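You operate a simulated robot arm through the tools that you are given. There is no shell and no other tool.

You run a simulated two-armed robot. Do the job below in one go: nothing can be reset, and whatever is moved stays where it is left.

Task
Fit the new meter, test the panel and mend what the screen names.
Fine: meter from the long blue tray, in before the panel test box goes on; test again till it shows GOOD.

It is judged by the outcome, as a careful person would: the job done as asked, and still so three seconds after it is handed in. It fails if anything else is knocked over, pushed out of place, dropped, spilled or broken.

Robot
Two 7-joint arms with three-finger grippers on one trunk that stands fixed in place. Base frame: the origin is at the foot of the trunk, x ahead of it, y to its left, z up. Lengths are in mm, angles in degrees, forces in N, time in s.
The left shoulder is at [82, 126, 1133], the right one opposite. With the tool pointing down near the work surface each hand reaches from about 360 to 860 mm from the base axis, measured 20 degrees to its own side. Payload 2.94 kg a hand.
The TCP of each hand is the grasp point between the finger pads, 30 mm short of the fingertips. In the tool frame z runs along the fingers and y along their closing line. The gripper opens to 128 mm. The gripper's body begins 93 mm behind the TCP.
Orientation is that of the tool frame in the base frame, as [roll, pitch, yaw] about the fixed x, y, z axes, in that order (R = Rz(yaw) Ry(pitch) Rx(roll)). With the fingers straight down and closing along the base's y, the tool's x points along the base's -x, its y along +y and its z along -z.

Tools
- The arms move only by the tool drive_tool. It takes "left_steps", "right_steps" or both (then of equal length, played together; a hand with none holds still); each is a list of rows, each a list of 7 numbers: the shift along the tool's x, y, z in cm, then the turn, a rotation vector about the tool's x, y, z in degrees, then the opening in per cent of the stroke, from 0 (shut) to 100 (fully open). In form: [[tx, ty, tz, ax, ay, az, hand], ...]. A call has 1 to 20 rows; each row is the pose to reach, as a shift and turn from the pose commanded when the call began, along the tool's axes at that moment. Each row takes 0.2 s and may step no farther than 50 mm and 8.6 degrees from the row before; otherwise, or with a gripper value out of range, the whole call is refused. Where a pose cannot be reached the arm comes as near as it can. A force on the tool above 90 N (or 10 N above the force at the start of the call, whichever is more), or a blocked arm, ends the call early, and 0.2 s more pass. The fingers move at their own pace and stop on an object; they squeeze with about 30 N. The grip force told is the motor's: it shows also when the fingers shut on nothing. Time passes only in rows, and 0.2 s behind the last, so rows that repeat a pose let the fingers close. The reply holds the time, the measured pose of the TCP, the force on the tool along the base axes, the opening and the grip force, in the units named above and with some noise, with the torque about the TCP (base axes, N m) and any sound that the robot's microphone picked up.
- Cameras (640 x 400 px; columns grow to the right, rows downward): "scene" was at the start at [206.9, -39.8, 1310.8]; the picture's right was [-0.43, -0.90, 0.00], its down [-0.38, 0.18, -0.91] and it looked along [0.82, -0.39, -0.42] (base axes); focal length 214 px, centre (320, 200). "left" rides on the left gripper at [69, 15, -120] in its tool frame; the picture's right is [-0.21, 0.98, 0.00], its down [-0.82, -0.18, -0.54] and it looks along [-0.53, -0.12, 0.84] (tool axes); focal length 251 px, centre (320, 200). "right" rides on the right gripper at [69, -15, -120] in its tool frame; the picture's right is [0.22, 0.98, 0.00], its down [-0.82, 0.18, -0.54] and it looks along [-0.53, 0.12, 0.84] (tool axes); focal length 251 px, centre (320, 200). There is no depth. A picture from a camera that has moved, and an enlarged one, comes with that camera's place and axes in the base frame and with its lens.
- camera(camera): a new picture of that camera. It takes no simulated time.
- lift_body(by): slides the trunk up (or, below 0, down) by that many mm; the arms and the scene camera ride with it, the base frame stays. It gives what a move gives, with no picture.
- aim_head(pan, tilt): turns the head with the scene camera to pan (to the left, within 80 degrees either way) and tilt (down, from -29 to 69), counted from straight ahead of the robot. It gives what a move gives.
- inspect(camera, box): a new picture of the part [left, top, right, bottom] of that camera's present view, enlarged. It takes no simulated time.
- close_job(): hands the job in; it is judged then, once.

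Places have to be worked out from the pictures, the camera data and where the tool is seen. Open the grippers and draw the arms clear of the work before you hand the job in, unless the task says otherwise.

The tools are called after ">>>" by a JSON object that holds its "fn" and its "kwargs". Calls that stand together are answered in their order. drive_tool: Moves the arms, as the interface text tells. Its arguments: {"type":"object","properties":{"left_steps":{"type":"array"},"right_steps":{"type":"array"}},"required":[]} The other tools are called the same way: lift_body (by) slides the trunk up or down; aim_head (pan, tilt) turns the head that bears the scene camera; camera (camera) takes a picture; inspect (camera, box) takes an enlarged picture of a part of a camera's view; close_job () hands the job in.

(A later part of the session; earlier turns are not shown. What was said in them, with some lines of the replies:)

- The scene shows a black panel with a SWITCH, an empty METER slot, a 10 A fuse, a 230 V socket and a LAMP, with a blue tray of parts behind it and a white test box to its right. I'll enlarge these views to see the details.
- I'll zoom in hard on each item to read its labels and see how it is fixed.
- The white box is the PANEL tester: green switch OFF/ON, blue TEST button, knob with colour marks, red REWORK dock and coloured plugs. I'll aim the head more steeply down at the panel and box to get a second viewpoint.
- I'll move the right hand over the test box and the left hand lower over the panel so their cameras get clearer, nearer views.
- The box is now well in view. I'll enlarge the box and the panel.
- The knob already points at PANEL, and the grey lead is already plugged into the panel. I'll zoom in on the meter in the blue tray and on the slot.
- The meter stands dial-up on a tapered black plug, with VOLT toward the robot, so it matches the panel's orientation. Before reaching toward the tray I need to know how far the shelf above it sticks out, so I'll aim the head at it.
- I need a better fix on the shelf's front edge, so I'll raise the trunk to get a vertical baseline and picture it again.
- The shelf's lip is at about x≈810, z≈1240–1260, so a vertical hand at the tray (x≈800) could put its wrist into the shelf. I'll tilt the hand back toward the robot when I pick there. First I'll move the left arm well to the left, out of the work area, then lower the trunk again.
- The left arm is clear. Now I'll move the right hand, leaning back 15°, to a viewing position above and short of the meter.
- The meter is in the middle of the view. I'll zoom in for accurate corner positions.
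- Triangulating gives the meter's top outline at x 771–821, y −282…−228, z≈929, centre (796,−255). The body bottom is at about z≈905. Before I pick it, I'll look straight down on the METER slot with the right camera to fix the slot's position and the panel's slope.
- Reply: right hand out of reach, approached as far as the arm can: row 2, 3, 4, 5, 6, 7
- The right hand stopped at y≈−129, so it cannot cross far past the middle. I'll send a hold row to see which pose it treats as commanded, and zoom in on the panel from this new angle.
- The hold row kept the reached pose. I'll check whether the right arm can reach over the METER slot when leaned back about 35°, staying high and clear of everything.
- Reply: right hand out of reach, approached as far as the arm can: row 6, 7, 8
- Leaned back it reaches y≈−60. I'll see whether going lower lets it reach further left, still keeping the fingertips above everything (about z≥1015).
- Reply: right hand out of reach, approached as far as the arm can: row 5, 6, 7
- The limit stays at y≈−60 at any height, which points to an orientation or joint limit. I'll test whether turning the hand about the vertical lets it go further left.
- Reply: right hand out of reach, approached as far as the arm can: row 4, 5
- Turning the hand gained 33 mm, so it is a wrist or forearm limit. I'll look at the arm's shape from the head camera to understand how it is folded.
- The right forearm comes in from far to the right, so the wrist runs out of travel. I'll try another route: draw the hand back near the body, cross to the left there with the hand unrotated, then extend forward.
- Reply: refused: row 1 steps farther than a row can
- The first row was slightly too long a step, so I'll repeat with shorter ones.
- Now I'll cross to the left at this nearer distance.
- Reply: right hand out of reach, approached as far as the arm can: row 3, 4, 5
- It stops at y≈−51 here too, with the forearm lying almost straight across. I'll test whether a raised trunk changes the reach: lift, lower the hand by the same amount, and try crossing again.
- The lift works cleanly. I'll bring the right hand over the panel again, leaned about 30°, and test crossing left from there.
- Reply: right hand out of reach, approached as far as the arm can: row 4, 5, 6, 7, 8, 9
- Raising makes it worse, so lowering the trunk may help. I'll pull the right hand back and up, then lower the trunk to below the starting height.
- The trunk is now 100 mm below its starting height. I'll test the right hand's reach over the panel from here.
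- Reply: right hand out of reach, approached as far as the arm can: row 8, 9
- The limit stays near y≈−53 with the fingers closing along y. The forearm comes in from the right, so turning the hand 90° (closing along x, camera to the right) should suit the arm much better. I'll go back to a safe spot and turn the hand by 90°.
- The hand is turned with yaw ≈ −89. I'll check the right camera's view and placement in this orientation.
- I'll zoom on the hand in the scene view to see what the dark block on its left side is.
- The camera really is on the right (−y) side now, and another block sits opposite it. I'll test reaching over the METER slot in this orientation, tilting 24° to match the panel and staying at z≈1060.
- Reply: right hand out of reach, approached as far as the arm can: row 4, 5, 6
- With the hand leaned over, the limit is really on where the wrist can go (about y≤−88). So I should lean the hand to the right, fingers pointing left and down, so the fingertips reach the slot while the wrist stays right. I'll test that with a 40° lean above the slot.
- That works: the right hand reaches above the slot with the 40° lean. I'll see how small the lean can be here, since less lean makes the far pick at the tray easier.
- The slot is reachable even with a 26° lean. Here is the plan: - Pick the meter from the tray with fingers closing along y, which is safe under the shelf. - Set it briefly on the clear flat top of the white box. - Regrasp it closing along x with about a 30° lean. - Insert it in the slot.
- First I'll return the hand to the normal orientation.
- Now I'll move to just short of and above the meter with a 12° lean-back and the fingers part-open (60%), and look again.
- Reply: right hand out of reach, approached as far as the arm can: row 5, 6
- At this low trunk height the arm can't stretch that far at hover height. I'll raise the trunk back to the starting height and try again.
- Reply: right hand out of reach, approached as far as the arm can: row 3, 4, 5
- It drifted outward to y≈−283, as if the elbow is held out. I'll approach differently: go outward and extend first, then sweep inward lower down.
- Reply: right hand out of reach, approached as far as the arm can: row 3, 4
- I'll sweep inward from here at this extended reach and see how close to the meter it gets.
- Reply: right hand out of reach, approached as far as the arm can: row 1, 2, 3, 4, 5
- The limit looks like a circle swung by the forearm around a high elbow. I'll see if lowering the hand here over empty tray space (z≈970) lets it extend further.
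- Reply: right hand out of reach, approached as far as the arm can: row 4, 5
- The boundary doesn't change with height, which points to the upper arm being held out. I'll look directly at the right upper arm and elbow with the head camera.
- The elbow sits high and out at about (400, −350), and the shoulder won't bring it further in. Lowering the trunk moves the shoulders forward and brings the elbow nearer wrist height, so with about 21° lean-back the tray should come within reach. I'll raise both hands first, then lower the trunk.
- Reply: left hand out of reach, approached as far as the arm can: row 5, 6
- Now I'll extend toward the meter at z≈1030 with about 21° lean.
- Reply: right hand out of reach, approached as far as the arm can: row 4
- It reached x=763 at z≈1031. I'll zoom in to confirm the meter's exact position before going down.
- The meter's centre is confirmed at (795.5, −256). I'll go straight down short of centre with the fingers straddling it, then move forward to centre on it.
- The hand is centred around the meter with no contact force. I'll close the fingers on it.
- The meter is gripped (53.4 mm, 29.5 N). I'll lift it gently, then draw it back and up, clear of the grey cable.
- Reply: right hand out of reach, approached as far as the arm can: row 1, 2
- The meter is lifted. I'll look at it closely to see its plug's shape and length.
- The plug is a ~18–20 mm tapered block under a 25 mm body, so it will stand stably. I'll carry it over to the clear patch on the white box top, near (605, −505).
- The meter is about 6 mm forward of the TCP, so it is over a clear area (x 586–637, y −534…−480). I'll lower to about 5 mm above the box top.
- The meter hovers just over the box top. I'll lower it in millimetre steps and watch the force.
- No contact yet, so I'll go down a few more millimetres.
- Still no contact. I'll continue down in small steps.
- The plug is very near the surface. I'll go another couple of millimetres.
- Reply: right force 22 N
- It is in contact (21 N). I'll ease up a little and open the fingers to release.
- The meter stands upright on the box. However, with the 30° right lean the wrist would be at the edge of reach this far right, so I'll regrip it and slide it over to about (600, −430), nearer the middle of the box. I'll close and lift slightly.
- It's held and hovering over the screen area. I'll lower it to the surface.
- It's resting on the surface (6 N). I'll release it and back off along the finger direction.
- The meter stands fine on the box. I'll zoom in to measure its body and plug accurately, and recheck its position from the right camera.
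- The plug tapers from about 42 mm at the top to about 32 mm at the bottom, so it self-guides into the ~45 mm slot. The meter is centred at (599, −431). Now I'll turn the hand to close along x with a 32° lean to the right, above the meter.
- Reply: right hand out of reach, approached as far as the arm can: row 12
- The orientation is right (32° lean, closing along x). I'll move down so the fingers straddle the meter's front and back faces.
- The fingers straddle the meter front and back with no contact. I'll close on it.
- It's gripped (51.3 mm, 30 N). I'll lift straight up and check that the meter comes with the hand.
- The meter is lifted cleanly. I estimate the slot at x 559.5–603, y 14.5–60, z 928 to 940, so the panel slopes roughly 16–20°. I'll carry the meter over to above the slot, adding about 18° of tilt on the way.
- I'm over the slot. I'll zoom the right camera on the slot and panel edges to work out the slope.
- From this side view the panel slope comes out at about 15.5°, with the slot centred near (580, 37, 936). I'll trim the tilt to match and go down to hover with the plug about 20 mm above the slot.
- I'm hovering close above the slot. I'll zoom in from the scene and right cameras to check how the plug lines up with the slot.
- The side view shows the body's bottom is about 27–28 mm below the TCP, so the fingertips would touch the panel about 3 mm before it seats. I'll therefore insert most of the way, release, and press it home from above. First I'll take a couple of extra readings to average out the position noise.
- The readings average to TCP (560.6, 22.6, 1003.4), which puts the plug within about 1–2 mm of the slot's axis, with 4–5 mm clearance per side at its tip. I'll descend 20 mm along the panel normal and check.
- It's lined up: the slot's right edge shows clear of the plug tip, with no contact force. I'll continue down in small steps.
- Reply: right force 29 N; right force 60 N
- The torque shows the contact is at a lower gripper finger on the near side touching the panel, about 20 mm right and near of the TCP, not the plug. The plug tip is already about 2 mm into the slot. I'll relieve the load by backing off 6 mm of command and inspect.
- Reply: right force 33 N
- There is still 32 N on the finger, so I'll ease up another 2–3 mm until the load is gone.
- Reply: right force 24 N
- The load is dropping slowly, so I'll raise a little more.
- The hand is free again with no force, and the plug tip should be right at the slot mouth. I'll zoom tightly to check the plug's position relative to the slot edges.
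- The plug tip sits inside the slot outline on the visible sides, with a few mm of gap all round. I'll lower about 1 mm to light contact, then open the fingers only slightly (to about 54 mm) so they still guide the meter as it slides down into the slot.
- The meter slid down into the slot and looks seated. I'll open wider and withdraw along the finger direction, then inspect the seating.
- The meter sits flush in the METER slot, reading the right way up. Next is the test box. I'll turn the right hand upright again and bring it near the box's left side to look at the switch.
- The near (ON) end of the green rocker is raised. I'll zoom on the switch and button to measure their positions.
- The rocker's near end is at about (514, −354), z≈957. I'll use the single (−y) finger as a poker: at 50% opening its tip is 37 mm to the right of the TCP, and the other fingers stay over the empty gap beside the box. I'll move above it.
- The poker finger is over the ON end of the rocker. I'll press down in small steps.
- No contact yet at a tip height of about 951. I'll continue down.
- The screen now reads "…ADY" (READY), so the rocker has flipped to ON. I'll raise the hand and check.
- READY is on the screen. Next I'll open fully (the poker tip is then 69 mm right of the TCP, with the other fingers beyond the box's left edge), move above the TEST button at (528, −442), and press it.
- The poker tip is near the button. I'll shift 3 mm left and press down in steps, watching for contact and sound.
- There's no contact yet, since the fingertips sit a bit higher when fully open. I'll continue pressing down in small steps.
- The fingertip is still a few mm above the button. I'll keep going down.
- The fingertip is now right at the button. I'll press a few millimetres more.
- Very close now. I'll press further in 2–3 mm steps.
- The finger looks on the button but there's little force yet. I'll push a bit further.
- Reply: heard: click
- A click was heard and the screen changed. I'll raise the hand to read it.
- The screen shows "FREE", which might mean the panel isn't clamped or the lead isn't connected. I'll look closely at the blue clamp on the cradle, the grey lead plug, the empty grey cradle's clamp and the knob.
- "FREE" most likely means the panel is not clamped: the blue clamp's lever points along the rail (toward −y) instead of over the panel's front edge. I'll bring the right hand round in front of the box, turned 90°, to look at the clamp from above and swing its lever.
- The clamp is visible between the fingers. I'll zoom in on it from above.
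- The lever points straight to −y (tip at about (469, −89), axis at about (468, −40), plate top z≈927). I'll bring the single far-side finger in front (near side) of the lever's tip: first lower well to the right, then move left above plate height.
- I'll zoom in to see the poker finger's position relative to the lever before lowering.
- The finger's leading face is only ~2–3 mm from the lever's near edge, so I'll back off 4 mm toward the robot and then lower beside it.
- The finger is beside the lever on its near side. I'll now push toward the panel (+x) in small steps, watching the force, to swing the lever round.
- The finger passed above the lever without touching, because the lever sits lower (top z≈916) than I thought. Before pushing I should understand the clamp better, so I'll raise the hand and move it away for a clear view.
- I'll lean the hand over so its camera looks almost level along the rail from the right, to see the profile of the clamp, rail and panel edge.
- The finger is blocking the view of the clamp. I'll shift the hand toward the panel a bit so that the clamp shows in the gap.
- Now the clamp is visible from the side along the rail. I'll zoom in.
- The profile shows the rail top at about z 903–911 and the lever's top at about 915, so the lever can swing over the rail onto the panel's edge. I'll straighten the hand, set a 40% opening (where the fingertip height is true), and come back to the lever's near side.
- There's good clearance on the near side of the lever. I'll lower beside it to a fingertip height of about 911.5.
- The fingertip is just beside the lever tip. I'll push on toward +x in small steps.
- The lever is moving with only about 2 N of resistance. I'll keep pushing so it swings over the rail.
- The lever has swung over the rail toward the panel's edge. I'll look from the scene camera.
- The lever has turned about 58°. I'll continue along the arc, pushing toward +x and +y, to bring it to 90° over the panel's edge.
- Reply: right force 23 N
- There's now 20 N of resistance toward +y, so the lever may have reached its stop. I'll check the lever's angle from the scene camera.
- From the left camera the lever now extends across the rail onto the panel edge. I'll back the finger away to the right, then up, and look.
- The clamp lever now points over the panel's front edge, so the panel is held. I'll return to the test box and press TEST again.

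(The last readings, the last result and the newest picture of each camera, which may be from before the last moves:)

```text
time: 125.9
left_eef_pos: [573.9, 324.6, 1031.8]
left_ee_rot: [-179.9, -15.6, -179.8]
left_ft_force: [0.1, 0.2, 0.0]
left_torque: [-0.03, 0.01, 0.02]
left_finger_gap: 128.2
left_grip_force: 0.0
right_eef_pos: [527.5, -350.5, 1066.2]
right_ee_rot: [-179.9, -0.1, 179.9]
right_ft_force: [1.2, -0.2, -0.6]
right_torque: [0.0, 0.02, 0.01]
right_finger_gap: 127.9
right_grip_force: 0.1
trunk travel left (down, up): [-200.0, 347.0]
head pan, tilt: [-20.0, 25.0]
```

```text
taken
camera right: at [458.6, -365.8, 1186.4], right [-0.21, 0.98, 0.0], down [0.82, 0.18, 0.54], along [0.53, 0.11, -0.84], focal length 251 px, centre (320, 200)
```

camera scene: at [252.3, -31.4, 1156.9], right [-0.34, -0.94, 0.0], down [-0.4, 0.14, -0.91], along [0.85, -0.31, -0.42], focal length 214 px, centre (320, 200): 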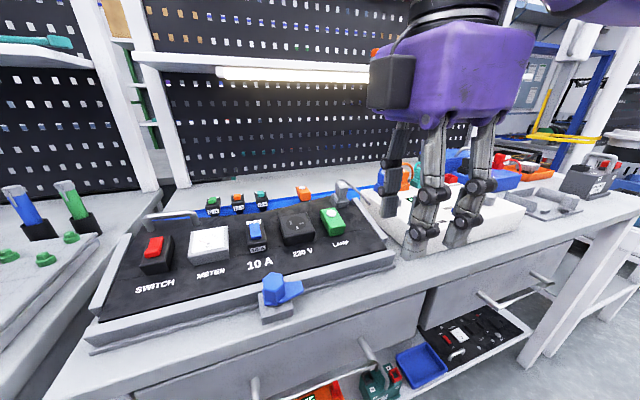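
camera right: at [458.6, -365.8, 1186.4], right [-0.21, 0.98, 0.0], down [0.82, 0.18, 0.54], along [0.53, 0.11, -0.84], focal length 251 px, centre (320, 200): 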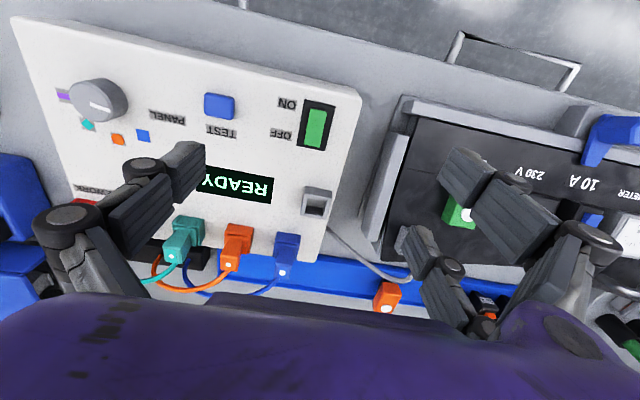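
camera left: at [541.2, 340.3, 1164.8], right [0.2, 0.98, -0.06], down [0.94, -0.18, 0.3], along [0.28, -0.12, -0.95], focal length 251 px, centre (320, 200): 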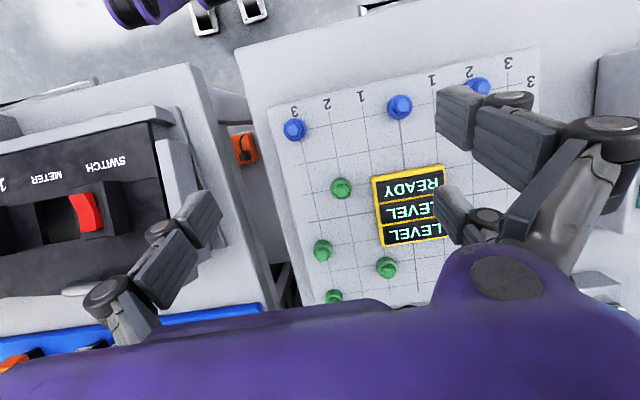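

The screen has gone back to READY, which confirms the clamp was the issue. I'll press TEST at the same spot as before.

>>> {"fn": "drive_tool", "kwargs": {"right_steps": [[-0.1, -0.6, 3.0, 0, 0, 0, 100], [-0.1, -1.3, 6.0, 0, 0, 0, 100], [-0.1, -1.87, 9.0, 0, 0, 0, 100], [-0.1, -1.87, 10.3, 0, 0, 0, 100]]}}

>>> {"fn": "drive_tool", "kwargs": {"right_steps": [[0, 0, 0.25, 0, 0, 0, 100], [0, 0, 0.5, 0, 0, 0, 100], [0, 0, 0.75, 0, 0, 0, 100]]}}

```text
time: 126.9
left_eef_pos: [573.9, 325.9, 1032.3]
left_ee_rot: [-180.0, -15.7, -179.9]
left_ft_force: [1.0, 0.4, -0.1]
left_torque: [-0.02, 0.01, -0.01]
left_finger_gap: 128.2
left_grip_force: 0.0
right_eef_pos: [529.6, -370.5, 962.6]
right_ee_rot: [-179.9, 0.0, 180.0]
right_ft_force: [0.0, -0.7, 0.6]
right_torque: [0.01, -0.02, 0.02]
right_finger_gap: 128.0
right_grip_force: 0.0
trunk travel left (down, up): [-200.0, 347.0]
head pan, tilt: [-20.0, 25.0]
```

```text
time: 127.7
left_eef_pos: [575.5, 325.6, 1031.4]
left_ee_rot: [-179.9, -15.6, -180.0]
left_ft_force: [-0.2, 0.2, -0.1]
left_torque: [0.0, -0.01, 0.03]
left_finger_gap: 127.9
left_grip_force: 0.0
right_eef_pos: [528.5, -369.5, 955.9]
right_ee_rot: [-179.9, -0.1, -180.0]
right_ft_force: [0.8, 0.2, 2.3]
right_torque: [-0.08, -0.02, 0.07]
right_finger_gap: 128.0
right_grip_force: 0.0
trunk travel left (down, up): [-200.0, 347.0]
head pan, tilt: [-20.0, 25.0]
heard: click
```

Click heard. I'll raise the hand and read the screen.

>>> {"fn": "drive_tool", "kwargs": {"right_steps": [[0, 0, -3, 0, 0, 0, 100], [0, 0, -7, 0, 0, 0, 100], [0, 2, -11, 0, 0, 0, 100]]}}

>>> {"fn": "inspect", "kwargs": {"camera": "scene", "box": [380, 150, 540, 260]}}

>>> {"fn": "inspect", "kwargs": {"camera": "right", "box": [60, 80, 320, 240]}}

```text
time: 128.5
left_eef_pos: [573.9, 326.2, 1032.1]
left_ee_rot: [-179.8, -15.7, -179.9]
left_ft_force: [-0.1, 1.0, -0.2]
left_torque: [-0.07, -0.02, 0.01]
left_finger_gap: 128.0
left_grip_force: 0.1
right_eef_pos: [526.3, -347.5, 1068.6]
right_ee_rot: [-179.9, -0.1, -179.9]
right_ft_force: [-0.4, 0.9, -0.5]
right_torque: [-0.05, -0.06, -0.01]
right_finger_gap: 128.0
right_grip_force: 0.1
trunk travel left (down, up): [-200.0, 347.0]
head pan, tilt: [-20.0, 25.0]
```

```text
3.64 times, centred on (460, 205) of scene
camera zoom: at [251.9, -30.5, 1157.1], right [-0.34, -0.94, 0.0], down [-0.4, 0.14, -0.91], along [0.85, -0.31, -0.42], focal length 780 px, centre (-189, 182)
```

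zoom: 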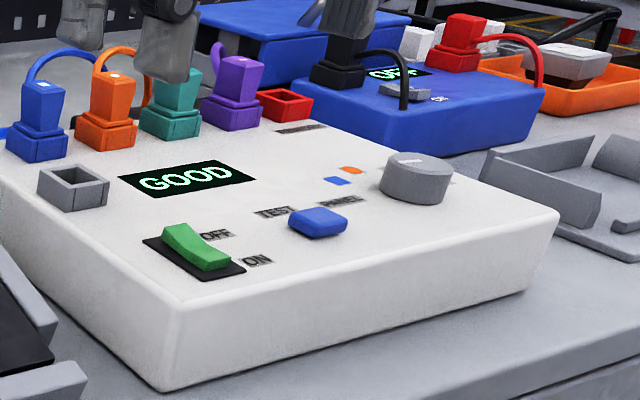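

```text
2.46 times, centred on (190, 160) of right
camera zoom: at [458.6, -362.8, 1188.1], right [-0.22, 0.98, 0.0], down [0.82, 0.18, 0.54], along [0.53, 0.12, -0.84], focal length 619 px, centre (640, 298)
```

zoom: 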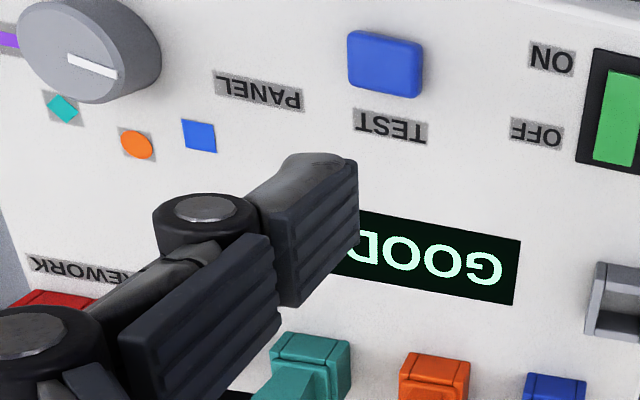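

The screen shows GOOD. I'll now draw both arms up and back, clear of the work, with the grippers open.

>>> {"fn": "drive_tool", "kwargs": {"left_steps": [[1.5, 0.3, -2.0, 0, 0, 0, 100], [3.0, 0.6, -3.5, 0, 0, 0, 100], [5.0, 1.0, -5.0, 0, 0, 0, 100], [7.0, 1.5, -6.0, 0, 0, 0, 100], [9.0, 2.0, -6.0, 0, 0, 0, 100]], "right_steps": [[1.0, -0.5, -2.5, 0, 0, 0, 100], [3.0, -1.5, -5.0, 0, 0, 0, 100], [6.0, -3.0, -7.0, 0, 0, 0, 100], [9.0, -4.0, -9.0, 0, 0, 0, 100], [12.6, -5.0, -9.0, 0, 0, 0, 100]]}}

>>> {"fn": "camera", "kwargs": {"camera": "scene"}}

>>> {"fn": "camera", "kwargs": {"camera": "right"}}

>>> {"fn": "camera", "kwargs": {"camera": "left"}}

```text
time: 129.7
left_eef_pos: [539.5, 300.2, 1032.6]
left_ee_rot: [-179.9, -15.5, -179.9]
left_ft_force: [0.3, -0.4, 0.1]
left_torque: [0.04, -0.05, -0.03]
left_finger_gap: 127.8
left_grip_force: 0.0
left hand out of reach, approached as far as the arm can: row 1, 2, 3, 4, 5
right_eef_pos: [400.1, -400.5, 1158.5]
right_ee_rot: [179.9, -0.1, -180.0]
right_ft_force: [0.6, -0.4, 0.2]
right_torque: [0.0, -0.02, 0.01]
right_finger_gap: 128.0
right_grip_force: 0.0
trunk travel left (down, up): [-200.0, 347.0]
head pan, tilt: [-20.0, 25.0]
```

```text
taken
camera scene: at [251.1, -32.1, 1157.2], right [-0.34, -0.94, 0.0], down [-0.4, 0.14, -0.91], along [0.85, -0.31, -0.42], focal length 214 px, centre (320, 200)
```

scene: 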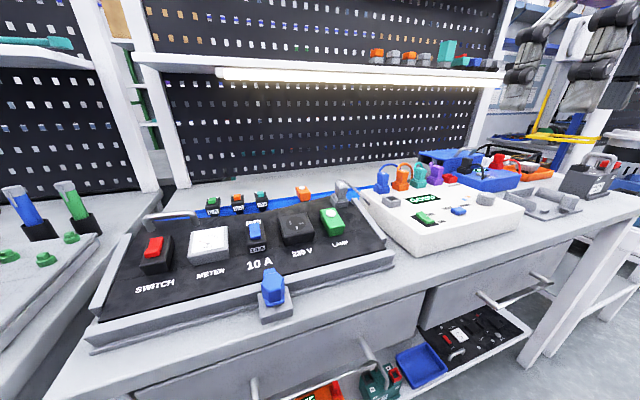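

```text
taken
camera right: at [331.9, -415.4, 1276.6], right [-0.21, 0.98, 0.0], down [0.82, 0.18, 0.54], along [0.53, 0.12, -0.84], focal length 251 px, centre (320, 200)
```

right: 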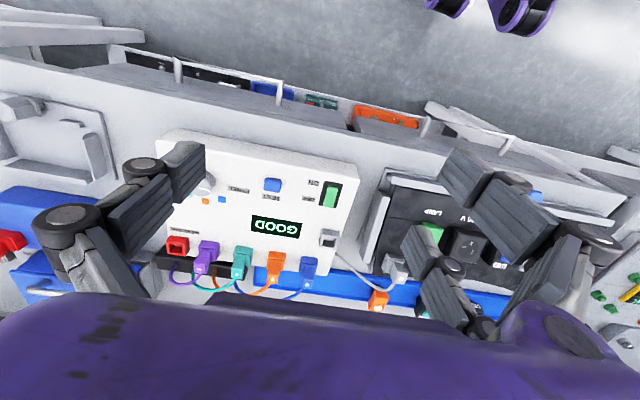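

```text
taken
camera left: at [505.1, 315.1, 1165.5], right [0.2, 0.98, -0.06], down [0.94, -0.18, 0.3], along [0.29, -0.12, -0.95], focal length 251 px, centre (320, 200)
```

left: 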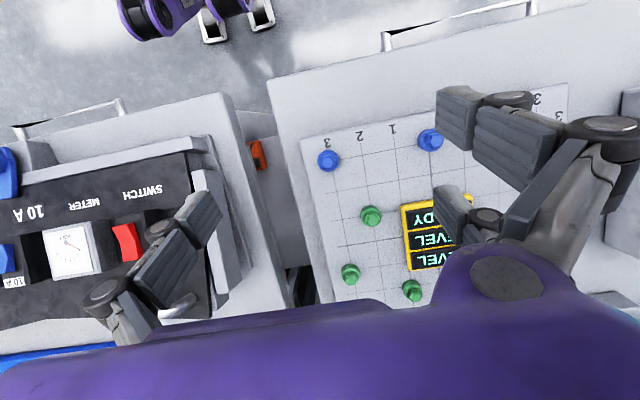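

GOOD is still showing and everything looks in place. The left hand is still fairly low beside the panel, so I'll raise the trunk to lift both arms well clear.

>>> {"fn": "lift_body", "kwargs": {"by": 150}}

>>> {"fn": "camera", "kwargs": {"camera": "scene"}}

>>> {"fn": "inspect", "kwargs": {"camera": "scene", "box": [130, 200, 450, 390]}}

```text
time: 131.5
left_eef_pos: [537.1, 302.0, 1176.5]
left_ee_rot: [-179.9, -15.6, -179.9]
left_ft_force: [0.0, 0.3, 0.0]
left_torque: [-0.02, 0.01, -0.01]
left_finger_gap: 128.1
left_grip_force: 0.1
right_eef_pos: [402.1, -399.1, 1306.4]
right_ee_rot: [179.9, -0.1, 179.9]
right_ft_force: [-0.7, -0.2, 0.0]
right_torque: [-0.01, -0.02, 0.0]
right_finger_gap: 127.8
right_grip_force: 0.0
trunk travel left (down, up): [-350.0, 197.0]
head pan, tilt: [-20.0, 25.0]
```

```text
taken
camera scene: at [210.4, -31.7, 1310.2], right [-0.34, -0.94, 0.0], down [-0.4, 0.14, -0.91], along [0.85, -0.31, -0.42], focal length 214 px, centre (320, 200)
```

scene: 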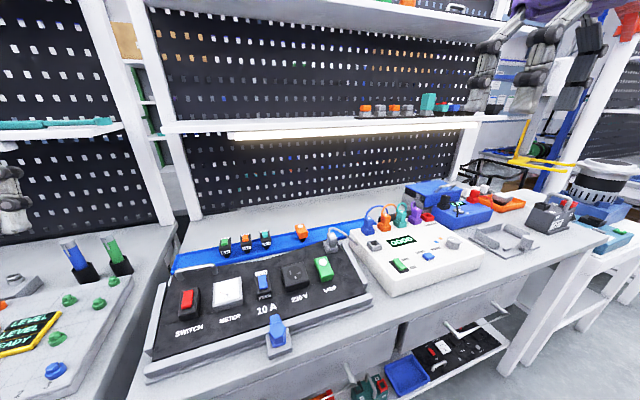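

```text
2.00 times, centred on (290, 295) of scene
camera zoom: at [210.4, -31.7, 1310.2], right [-0.34, -0.94, 0.0], down [-0.4, 0.14, -0.91], along [0.85, -0.31, -0.42], focal length 429 px, centre (380, 10)
```

zoom: 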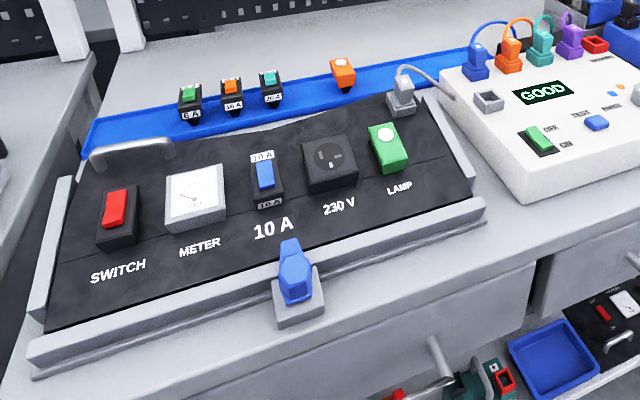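

The meter is flush in its slot, the clamp holds the panel, the box is on and shows GOOD, and the other parts are where they were. Both grippers are open and clear, so I'm handing the job in.

>>> {"fn": "close_job", "kwargs": {}}

```text
The job is handed in.
```

The new meter from the long blue tray is fitted in the panel, and the panel test box now shows GOOD.

- **Meter:** it went into the METER slot before the test box was switched on, and it sits flush and the right way up. To regrip it I stood it briefly on top of the switched-off test box. The last 2 cm or so it slid down into the slot on its own, guided by the fingers.
- **Fault:** the first test showed FREE, which turned out to mean the panel was not clamped. I swung the blue clamp lever over the panel's front edge, and the screen went back to READY.
- **Retest:** the second test showed GOOD. I left the box on with GOOD showing.

As far as the pictures show, nothing else was moved or knocked over. Both grippers are open and the arms are clear of the bench.
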